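You operate a simulated robot arm through the tools that you are given. There is no shell and no other tool. Be economical: measure what you need, move in short steps, check, and stop when the job is done.

You are at the controls of a simulated robot arm. One attempt, no reset.

JOB
Put one of the alloy offcuts from the steel tool bench on top of the teal tin.

Only the result counts: the job must be done as asked and must still hold three seconds after the hand-in. Knocking over, shifting, dropping, spilling or breaking anything else fails it.

ROBOT AND FRAMES
A 7-joint arm with a two-finger parallel gripper, fixed in place. Base frame: the origin is at the foot of the arm, x ahead of it, y to its left, z up; the work surface is at about z = 86. Readings come in cm, rad, newtons and seconds.
With the tool pointing down near the work surface it reaches from about 30 to 70 cm from the base axis. Its first joint turns from -1.152 to 1.152 rad. Payload 1.57 kg.
The TCP is the grasp point between the finger pads, 3 cm short of the fingertips. In the tool frame z runs along the fingers and y along their closing line. Largest opening 11 cm; finger width 2.4, thickness 1.2; the body of the gripper, 4.8 by 11.2 cm, starts 7.8 cm behind the TCP.
Orientation is that of the tool frame in the base frame, as [roll, pitch, yaw] about the fixed x, y, z axes, in that order (R = Rz(yaw) Ry(pitch) Rx(roll)). With the fingers straight down and closing along the base's y, the tool's x points along the base's -x, its y along +y and its z along -z.

CONTROLS
- The arm moves only by the tool apply_moves. Its argument "increments" is a list that holds one entry, the list of rows, each a list of 7 numbers: the shift along the tool's x, y, z in cm, then the turn, a rotation vector about the tool's x, y, z in rad, then the gripper command, from -1 (fully open) to 1 (shut), values between in proportion. In form: [[[tx, ty, tz, ax, ay, az, gripper], ...]]. A call has 1 to 20 rows; each row is the pose to reach, as a shift and turn from the pose commanded when the call began, along the tool's axes at that moment. Rows are played at 5 a second. More than 5 cm and 0.15 rad between two rows, or a gripper value outside its range, and nothing of the call is played. Where a pose cannot be reached the arm comes as near as it can. A force on the tool above 40 N (or 10 N above the force at the start of the call, whichever is more), or a blocked arm, ends the call early, and 0.2 s more pass. Each finger travels about 10.8 cm/s and halts on what it meets, pressing with about 32 N; the grip force reading is that of the motor and also rises with nothing between the fingers. The clock runs only during rows and for 0.2 s after the last one: add rows that repeat a pose to give the fingers time. It gives the time, the measured TCP pose, the force on the tool (base axes), the opening and the grip force at its end, in the units of the frame above (readings bear some noise).
- Cameras (640 x 400 px; columns grow to the right, rows downward): "scene" is fixed at [16.86, -39.3, 141.35]; the picture's right is [0.74, -0.67, 0.00], its down [-0.39, -0.43, -0.82] and it looks along [0.55, 0.61, -0.58] (base axes); focal length 362 px, centre (320, 200). "wrist" rides on the gripper at [-3.6, 0, -8] in the tool frame; the picture's right is [0.00, -1.00, 0.00], its down [0.97, 0.00, -0.24] and it looks along [0.24, 0.00, 0.97] (tool axes); focal length 218 px, centre (320, 200).
- camera(camera): a new picture of that camera. It takes no simulated time.
- point_at(camera, pixels): for up to 12 pixels [column, row] of the newest picture of that camera ("zoom" is the newest enlarged one), the place [x, y, z] in the base frame of the surface seen there, good to about 0.2 cm, but the place of the scene camera against the robot may be out by one fixed shift of up to 1.8 cm in any direction. It takes no simulated time.
- zoom(camera, box): a new picture of the part [left, top, right, bottom] of that camera's present view, enlarged. It takes no simulated time.
- sign_off(): hands the job in; it is judged then, once.

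Work in short steps. Measure before you move; look again where a grasp or a placing could have gone wrong, and mend it. You have 60 turns and 22 pictures in all, those below and enlarged ones among them. Open the gripper and draw the arm clear of the work before you hand the job in, unless the task says otherwise; then end with one line.

The tools are called after "Emit:" by a JSON object that holds its "method" and its "body". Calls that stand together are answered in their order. apply_moves: Moves the arm, as the interface text tells. Its arguments: {"type":"object","properties":{"increments":{"type":"array"}},"required":["increments"]} The other tools are called the same way: camera (camera) takes a picture; point_at (camera, pixels) gives the place of the surface under pixels of a picture; zoom (camera, box) takes an enlarged picture of a part of a camera's view; sign_off () hands the job in.

At the start:

```text
t: 0.0
eef_pos: [42.52, 8.36, 111.12]
ee_rot: [3.141, 0.0, 3.14]
contact_force: [0.5, -0.4, -0.6]
gripper_width: 10.98
finger_force: 0.0
```

scene: 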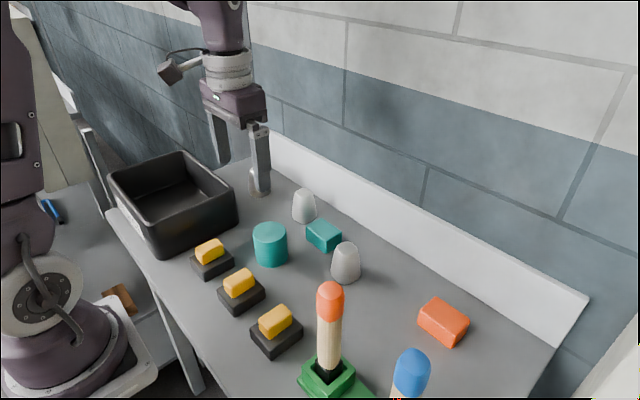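
wrist: 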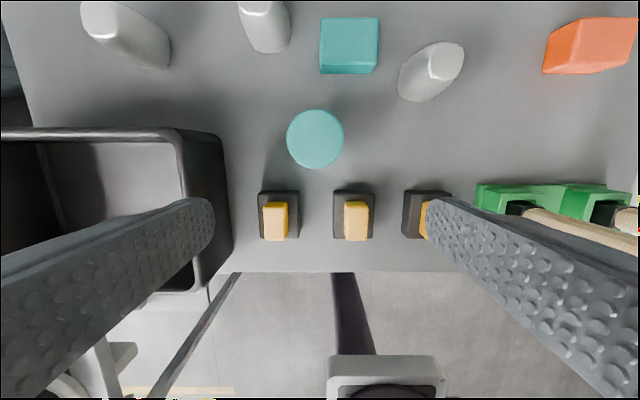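

The grey tapered pieces at wrist pixels (125,35), (264,25) and (430,70) look like the alloy offcuts, and the teal cylinder at (315,138) like the tin. I'll take closer looks to confirm.

Emit:
{"method": "zoom", "body": {"camera": "scene", "box": [180, 150, 380, 290]}}

Emit:
{"method": "zoom", "body": {"camera": "wrist", "box": [60, 0, 500, 260]}}

Emit:
{"method": "point_at", "body": {"camera": "wrist", "pixels": [[315, 138], [315, 115], [315, 162], [292, 138], [338, 138], [430, 70], [447, 58], [415, 92], [400, 200], [264, 25], [264, 8], [348, 35]]}}

```text
2.86 times, centred on (280, 220) of scene
```

zoom: 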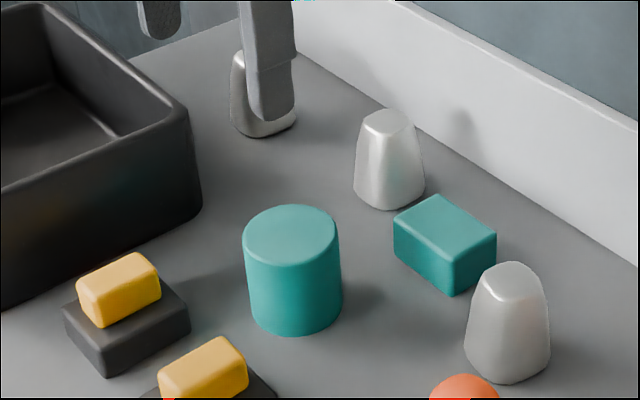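

```text
1.45 times, centred on (280, 130) of wrist
```

zoom: 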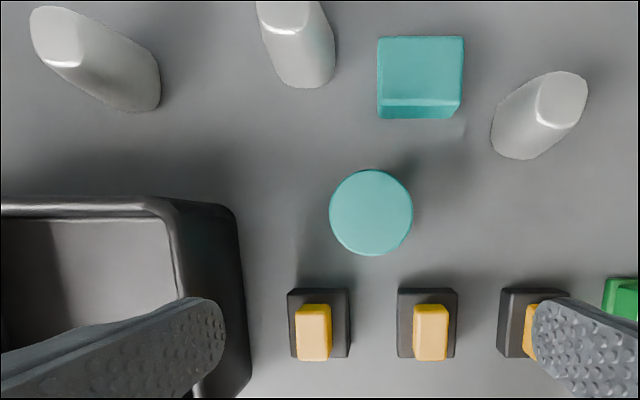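

```text
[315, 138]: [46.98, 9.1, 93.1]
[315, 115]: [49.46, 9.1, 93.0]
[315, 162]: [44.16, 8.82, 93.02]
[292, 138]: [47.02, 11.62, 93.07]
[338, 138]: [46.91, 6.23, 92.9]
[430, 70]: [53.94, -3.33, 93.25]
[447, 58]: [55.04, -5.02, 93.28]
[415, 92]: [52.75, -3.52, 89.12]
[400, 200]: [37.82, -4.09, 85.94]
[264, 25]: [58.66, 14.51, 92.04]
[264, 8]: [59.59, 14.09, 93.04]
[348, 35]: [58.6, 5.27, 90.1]
```

The offcuts are about 7–8 cm tall and tapered. The one at wrist (430,70) stands clear, so I'll move over it for a view from above.

Emit:
{"method": "apply_moves", "body": {"increments": [[[-2.5, -3.1, 0, 0, 0, 0, -1], [-5, -6.2, 0, 0, 0, 0, -1], [-7.5, -9.3, 0, 0, 0, 0, -1], [-10, -12.4, 0, 0, 0, 0, -1], [-10, -12.4, 0, 0, 0, 0, -1]]]}}

Emit:
{"method": "camera", "body": {"camera": "wrist"}}

```text
t: 1.2
eef_pos: [52.66, -3.93, 111.38]
ee_rot: [-3.142, 0.0, -3.142]
contact_force: [-0.3, -0.7, -1.5]
gripper_width: 11.0
finger_force: 0.1
```

```text
17 pictures are left
```

wrist: 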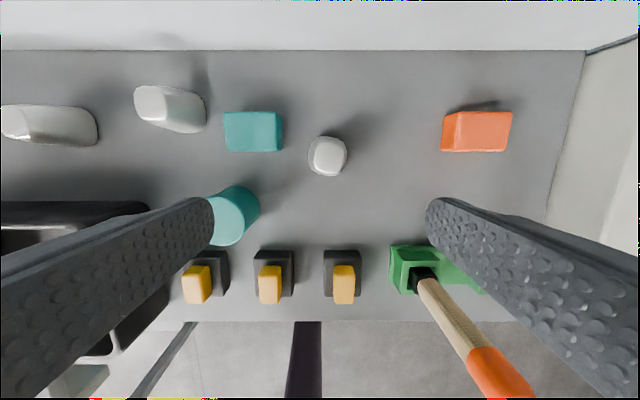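

The offcut now sits at (328,155), seen nearly from above. I'll enlarge it and measure its outline.

Emit:
{"method": "zoom", "body": {"camera": "wrist", "box": [280, 120, 376, 180]}}

Emit:
{"method": "point_at", "body": {"camera": "wrist", "pixels": [[328, 148], [320, 148], [338, 148], [329, 140], [329, 158], [345, 158], [312, 158], [326, 172], [280, 130], [270, 148], [310, 152], [327, 168]]}}

```text
6.67 times, centred on (328, 150) of wrist
```

zoom: 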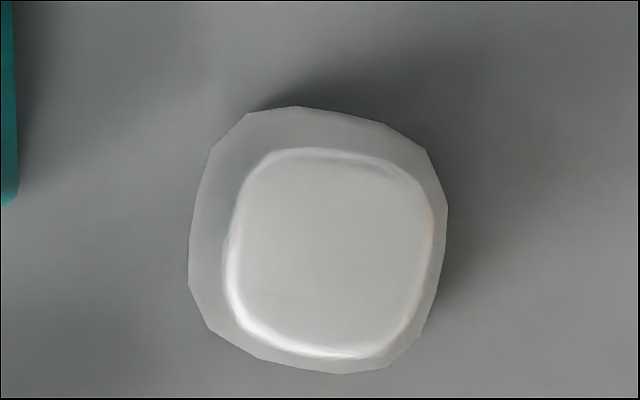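

```text
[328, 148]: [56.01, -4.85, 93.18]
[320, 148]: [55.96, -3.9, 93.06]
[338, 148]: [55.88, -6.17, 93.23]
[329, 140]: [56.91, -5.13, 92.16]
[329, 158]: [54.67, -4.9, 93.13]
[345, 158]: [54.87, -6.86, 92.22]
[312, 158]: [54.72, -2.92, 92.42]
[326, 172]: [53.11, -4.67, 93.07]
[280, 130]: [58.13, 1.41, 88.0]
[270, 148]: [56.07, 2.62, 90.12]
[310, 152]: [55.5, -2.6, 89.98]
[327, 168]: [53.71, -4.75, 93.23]
```

The offcut's top is centred near (54.8,-5.0), with z about 93.2, base about 5.5 cm wide, turned about 0.13 rad clockwise. I'll set the opening to about 8.2 cm to stay clear of the teal block, turn to match, and descend to just above it.

Emit:
{"method": "apply_moves", "body": {"increments": [[[-1.1, -0.5, 0, 0, 0, 0.07, -0.5], [-2.15, -1.0, 0, 0, 0, 0.13, -0.5], [-2.15, -1.0, 3.5, 0, 0, 0.13, -0.5], [-2.15, -1.0, 7, 0, 0, 0.13, -0.5], [-2.15, -1.0, 10.5, 0, 0, 0.13, -0.5], [-2.15, -1.0, 13, 0, 0, 0.13, -0.5], [-2.15, -1.0, 13, 0, 0, 0.13, -0.5]]]}}

Emit:
{"method": "camera", "body": {"camera": "wrist"}}

Emit:
{"method": "camera", "body": {"camera": "scene"}}

```text
t: 2.8
eef_pos: [54.64, -5.05, 98.03]
ee_rot: [-3.141, -0.002, 3.011]
contact_force: [-0.4, 0.9, -0.4]
gripper_width: 8.27
finger_force: 0.0
```

```text
15 pictures are left
```

wrist: 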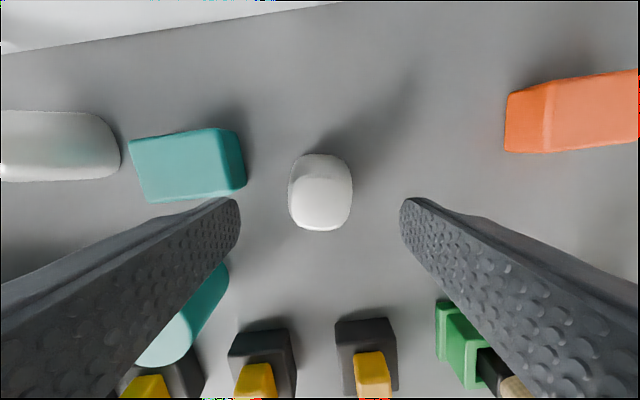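

```text
14 pictures are left
```

scene: 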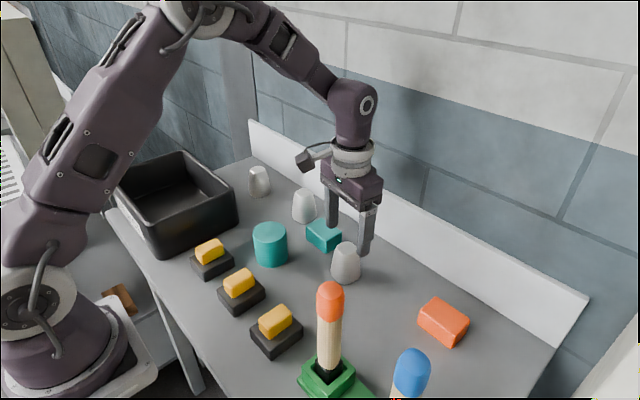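

The offcut is centred between the fingers (col 321 against tips at 240/402). I'll check the teal block's near edge against the left finger's path, and the offcut's outline.

Emit:
{"method": "point_at", "body": {"camera": "wrist", "pixels": [[243, 183], [240, 160], [215, 195], [205, 190], [320, 186], [320, 226], [303, 205], [340, 205], [320, 160], [292, 190], [350, 190]]}}

```text
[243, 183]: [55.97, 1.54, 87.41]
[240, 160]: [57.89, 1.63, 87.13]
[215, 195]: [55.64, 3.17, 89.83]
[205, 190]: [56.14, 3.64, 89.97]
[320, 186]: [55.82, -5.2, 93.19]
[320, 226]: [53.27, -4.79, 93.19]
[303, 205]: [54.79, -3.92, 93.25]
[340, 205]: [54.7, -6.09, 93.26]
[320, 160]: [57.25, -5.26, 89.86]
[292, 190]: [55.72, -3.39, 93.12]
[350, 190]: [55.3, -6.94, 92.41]
```

The block edge at y≈1.5 leaves about 1 cm past the finger's outer face (≈0.4). The offcut is centred at (54.7,-5.05), so I'll descend 8 cm and close.

Emit:
{"method": "apply_moves", "body": {"increments": [[[0, 0, 3, 0, 0, 0, -0.5], [0, 0, 6, 0, 0, 0, -0.5], [0, 0, 8, 0, 0, 0, -0.5], [0, 0, 8, 0, 0, 0, -0.5], [0, 0, 8, 0, 0, 0, -0.2], [0, 0, 8, 0, 0, 0, 0.0], [0, 0, 8, 0, 0, 0, 0.4], [0, 0, 8, 0, 0, 0, 0.4], [0, 0, 8, 0, 0, 0, 1], [0, 0, 8, 0, 0, 0, 1], [0, 0, 8, 0, 0, 0, 1]]]}}

```text
t: 5.2
eef_pos: [54.7, -5.18, 90.21]
ee_rot: [-3.141, 0.0, 3.01]
contact_force: [-0.3, 0.2, 0.0]
gripper_width: 5.14
finger_force: 31.9
```

The fingers stopped at 5.14 cm with full grip force. I'll lift slowly by 2 cm and look.

Emit:
{"method": "apply_moves", "body": {"increments": [[[0, 0, -0.5, 0, 0, 0, 1], [0, 0, -1, 0, 0, 0, 1], [0, 0, -2, 0, 0, 0, 1], [0, 0, -2, 0, 0, 0, 1], [0, 0, -2, 0, 0, 0, 1]]]}}

Emit:
{"method": "zoom", "body": {"camera": "scene", "box": [220, 140, 440, 290]}}

```text
t: 6.4
eef_pos: [54.55, -4.99, 92.11]
ee_rot: [-3.141, 0.001, 3.011]
contact_force: [0.6, 0.4, -2.2]
gripper_width: 5.16
finger_force: 32.2
```

```text
2.67 times, centred on (330, 215) of scene
```

zoom: 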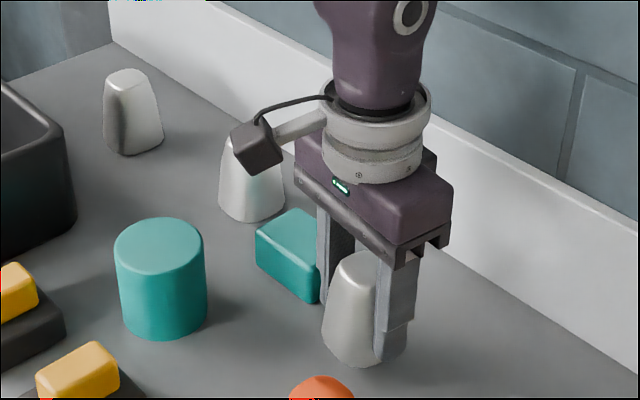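

The offcut rises with the gripper at a steady 5.16 cm width. I'll lift to z≈105 and carry it over the tin, centred near (46.8, 8.95).

Emit:
{"method": "apply_moves", "body": {"increments": [[[0, 0, -3, 0, 0, 0, 1], [0, 0, -6, 0, 0, 0, 1], [0, 0, -9, 0, 0, 0, 1], [0, 0, -12, 0, 0, 0, 1], [0, 0, -12, 0, 0, 0, 1], [1.6, 2.14, -12, 0, 0, 0, 1], [3.2, 4.29, -12, 0, 0, 0, 1], [4.8, 6.43, -12, 0, 0, 0, 1], [6.4, 8.57, -12, 0, 0, 0, 1], [8, 10.72, -12, 0, 0, 0, 1], [9.61, 12.86, -12, 0, 0, 0, 1], [9.61, 12.86, -12, 0, 0, 0, 1], [9.61, 12.86, -12, 0, 0, 0, 1]]]}}

Emit:
{"method": "camera", "body": {"camera": "scene"}}

Emit:
{"method": "camera", "body": {"camera": "wrist"}}

```text
t: 9.2
eef_pos: [46.81, 9.08, 104.17]
ee_rot: [3.141, 0.0, 3.01]
contact_force: [-0.2, -0.5, -3.3]
gripper_width: 5.13
finger_force: 31.3
```

```text
12 pictures are left
```

scene: 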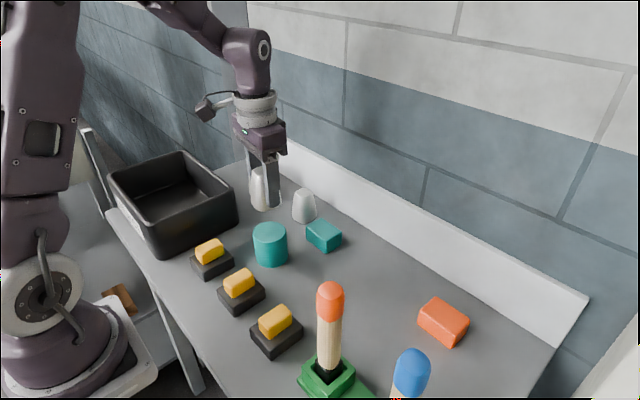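

```text
11 pictures are left
```

wrist: 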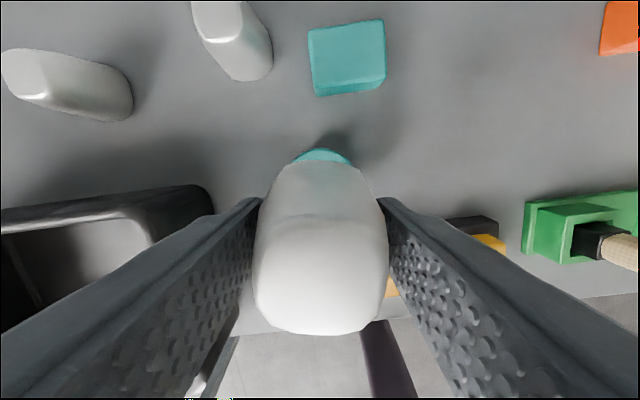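

The offcut is held upright over the tin (its teal rim shows at wrist (322,155)). I'll lower until the base is about 0.8 cm above the tin, expected at TCP z≈98, and check alignment from the scene view.

Emit:
{"method": "apply_moves", "body": {"increments": [[[0, 0, 2, 0, 0, 0, 1], [0, 0, 4, 0, 0, 0, 1], [0, 0, 6.1, 0, 0, 0, 1], [0, 0, 6.1, 0, 0, 0, 1], [0, 0, 6.1, 0, 0, 0, 1]]]}}

Emit:
{"method": "zoom", "body": {"camera": "scene", "box": [206, 165, 334, 275]}}

Emit:
{"method": "camera", "body": {"camera": "wrist"}}

```text
t: 10.4
eef_pos: [46.71, 9.13, 98.07]
ee_rot: [3.141, 0.0, 3.012]
contact_force: [-0.4, -0.7, -1.9]
gripper_width: 5.12
finger_force: 32.1
```

```text
3.64 times, centred on (270, 220) of scene
```

zoom: 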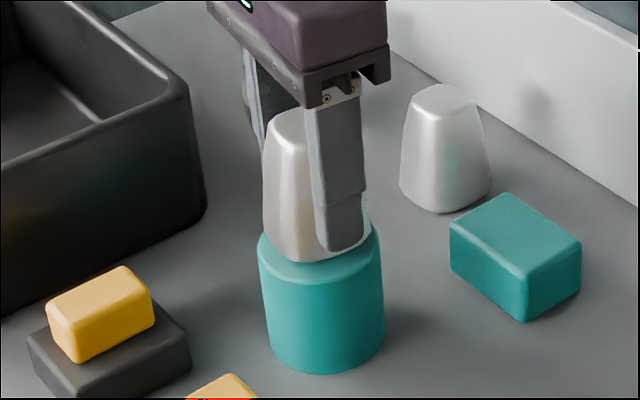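

```text
9 pictures are left
```

wrist: 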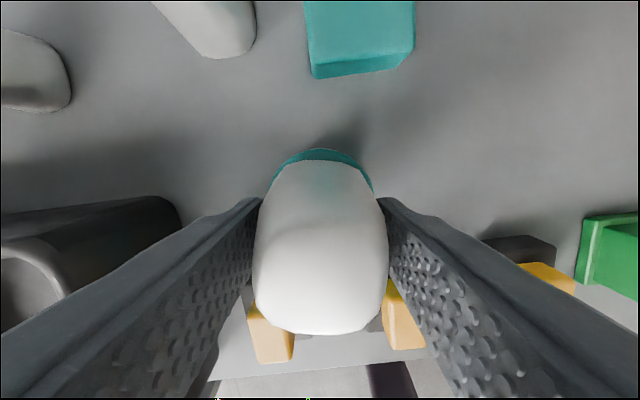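

The offcut (zoom cols 263–370) is centred over the tin (258–384). I'll lower in small steps and watch the force for contact.

Emit:
{"method": "apply_moves", "body": {"increments": [[[0, 0, 0.3, 0, 0, 0, 1], [0, 0, 0.6, 0, 0, 0, 1], [0, 0, 0.6, 0, 0, 0, 1]]]}}

Emit:
{"method": "apply_moves", "body": {"increments": [[[0, 0, 0.1, 0, 0, 0, 1], [0, 0, 0.2, 0, 0, 0, 1], [0, 0, 0.2, 0, 0, 0, 1]]]}}

```text
t: 11.2
eef_pos: [46.88, 9.03, 97.48]
ee_rot: [-3.141, 0.0, 3.011]
contact_force: [-0.4, -0.2, -2.7]
gripper_width: 5.14
finger_force: 31.7
```

```text
t: 12.0
eef_pos: [46.78, 8.93, 97.31]
ee_rot: [3.14, -0.001, 3.012]
contact_force: [-0.8, -0.5, -2.5]
gripper_width: 5.11
finger_force: 32.4
```

The force still shows only the load (-2.5 N), so there is no contact yet. I'll go down further in 0.1 cm steps.

Emit:
{"method": "apply_moves", "body": {"increments": [[[0, 0, 0.1, 0, 0, 0, 1], [0, 0, 0.1, 0, 0, 0, 1]]]}}

Emit:
{"method": "apply_moves", "body": {"increments": [[[0, 0, 0.1, 0, 0, 0, 1], [0, 0, 0.1, 0, 0, 0, 1]]]}}

```text
t: 12.6
eef_pos: [46.8, 8.95, 97.18]
ee_rot: [-3.141, 0.002, 3.013]
contact_force: [-1.5, 1.1, 10.6]
gripper_width: 5.12
finger_force: 31.9
```

```text
t: 13.2
eef_pos: [46.76, 9.05, 97.17]
ee_rot: [3.139, 0.005, 3.011]
contact_force: [-3.3, -2.0, 36.7]
gripper_width: 5.16
finger_force: 32.1
```

Contact: the force rose to +10.6 N, then 36.7 N. I'll back off 0.12 cm to relieve the pressing, then look before opening.

Emit:
{"method": "apply_moves", "body": {"increments": [[[0, 0, -0.06, 0, 0, 0, 1], [0, 0, -0.12, 0, 0, 0, 1], [0, 0, -0.12, 0, 0, 0, 1]]]}}

Emit:
{"method": "zoom", "body": {"camera": "scene", "box": [206, 165, 334, 275]}}

```text
t: 14.0
eef_pos: [46.89, 9.01, 97.19]
ee_rot: [-3.142, 0.001, 3.009]
contact_force: [5.4, 0.0, 11.1]
gripper_width: 5.17
finger_force: 32.0
```

```text
3.64 times, centred on (270, 220) of scene
```

zoom: 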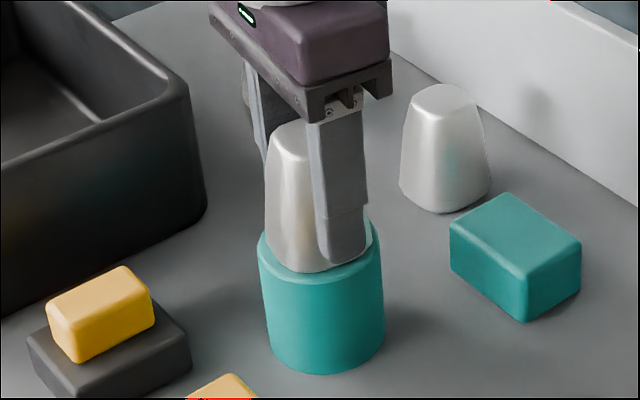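

The offcut sits flush and centred on the tin, with the force down to 11 N. I'll ease the fingers open gradually and hold still.

Emit:
{"method": "apply_moves", "body": {"increments": [[[0, 0, 0, 0, 0, 0, 0.05], [0, 0, 0, 0, 0, 0, 0.0], [0, 0, 0, 0, 0, 0, -0.1], [0, 0, 0, 0, 0, 0, -0.3], [0, 0, 0, 0, 0, 0, -0.5], [0, 0, 0, 0, 0, 0, -0.6], [0, 0, 0, 0, 0, 0, -0.6]]]}}

Emit:
{"method": "zoom", "body": {"camera": "scene", "box": [206, 165, 334, 275]}}

```text
t: 15.6
eef_pos: [46.77, 9.0, 97.17]
ee_rot: [-3.141, 0.001, 3.012]
contact_force: [0.3, -0.8, 0.2]
gripper_width: 8.81
finger_force: 0.1
```

```text
3.64 times, centred on (270, 220) of scene
```

zoom: 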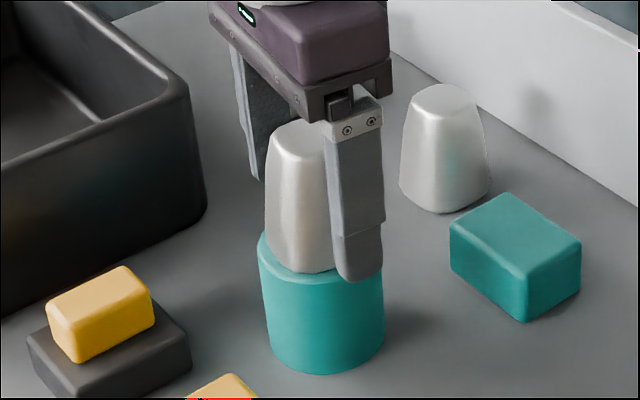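

The fingers are free (force about 0) and the offcut did not move. I'll raise the arm straight up and check.

Emit:
{"method": "apply_moves", "body": {"increments": [[[0, 0, -1, 0, 0, 0, -0.6], [0, 0, -3, 0, 0, 0, -0.6], [0, 0, -6, 0, 0, 0, -0.6], [0, 0, -9, 0, 0, 0, -0.6], [0, 0, -12, 0, 0, 0, -0.6], [0, 0, -15, 0, 0, 0, -0.6], [0, 0, -15, 0, 0, 0, -0.6], [0, 0, -15, 0, 0, 0, -0.6], [0, 0, -15, 0, 0, 0, -0.6]]]}}

Emit:
{"method": "camera", "body": {"camera": "scene"}}

Emit:
{"method": "camera", "body": {"camera": "wrist"}}

```text
t: 17.6
eef_pos: [46.8, 8.98, 112.17]
ee_rot: [-3.141, -0.001, 3.009]
contact_force: [-0.4, -0.8, 0.3]
gripper_width: 8.8
finger_force: 0.1
```

```text
6 pictures are left
```

scene: 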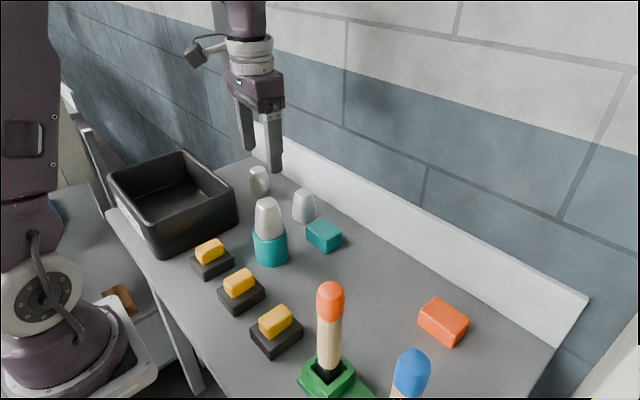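

```text
5 pictures are left
```

wrist: 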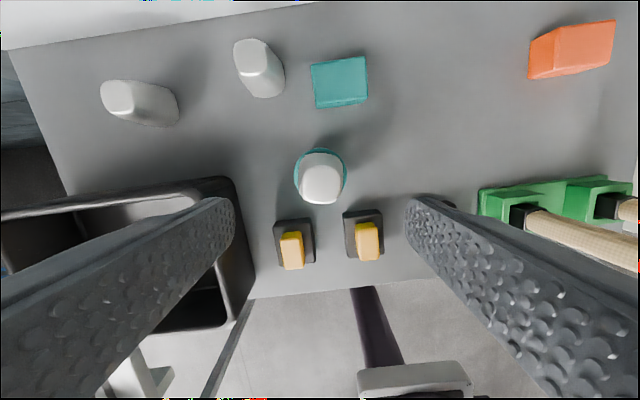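

The offcut stands centred on the teal tin (scene (268,218), wrist (321,178)), everything else is in its place, and the arm is clear with the gripper open. Handing in.

Emit:
{"method": "sign_off", "body": {}}

```text
The job is handed in.
```

One alloy offcut now stands upright and centred on top of the teal tin. The gripper is open, the arm is clear, and the last pictures showed nothing else moved.
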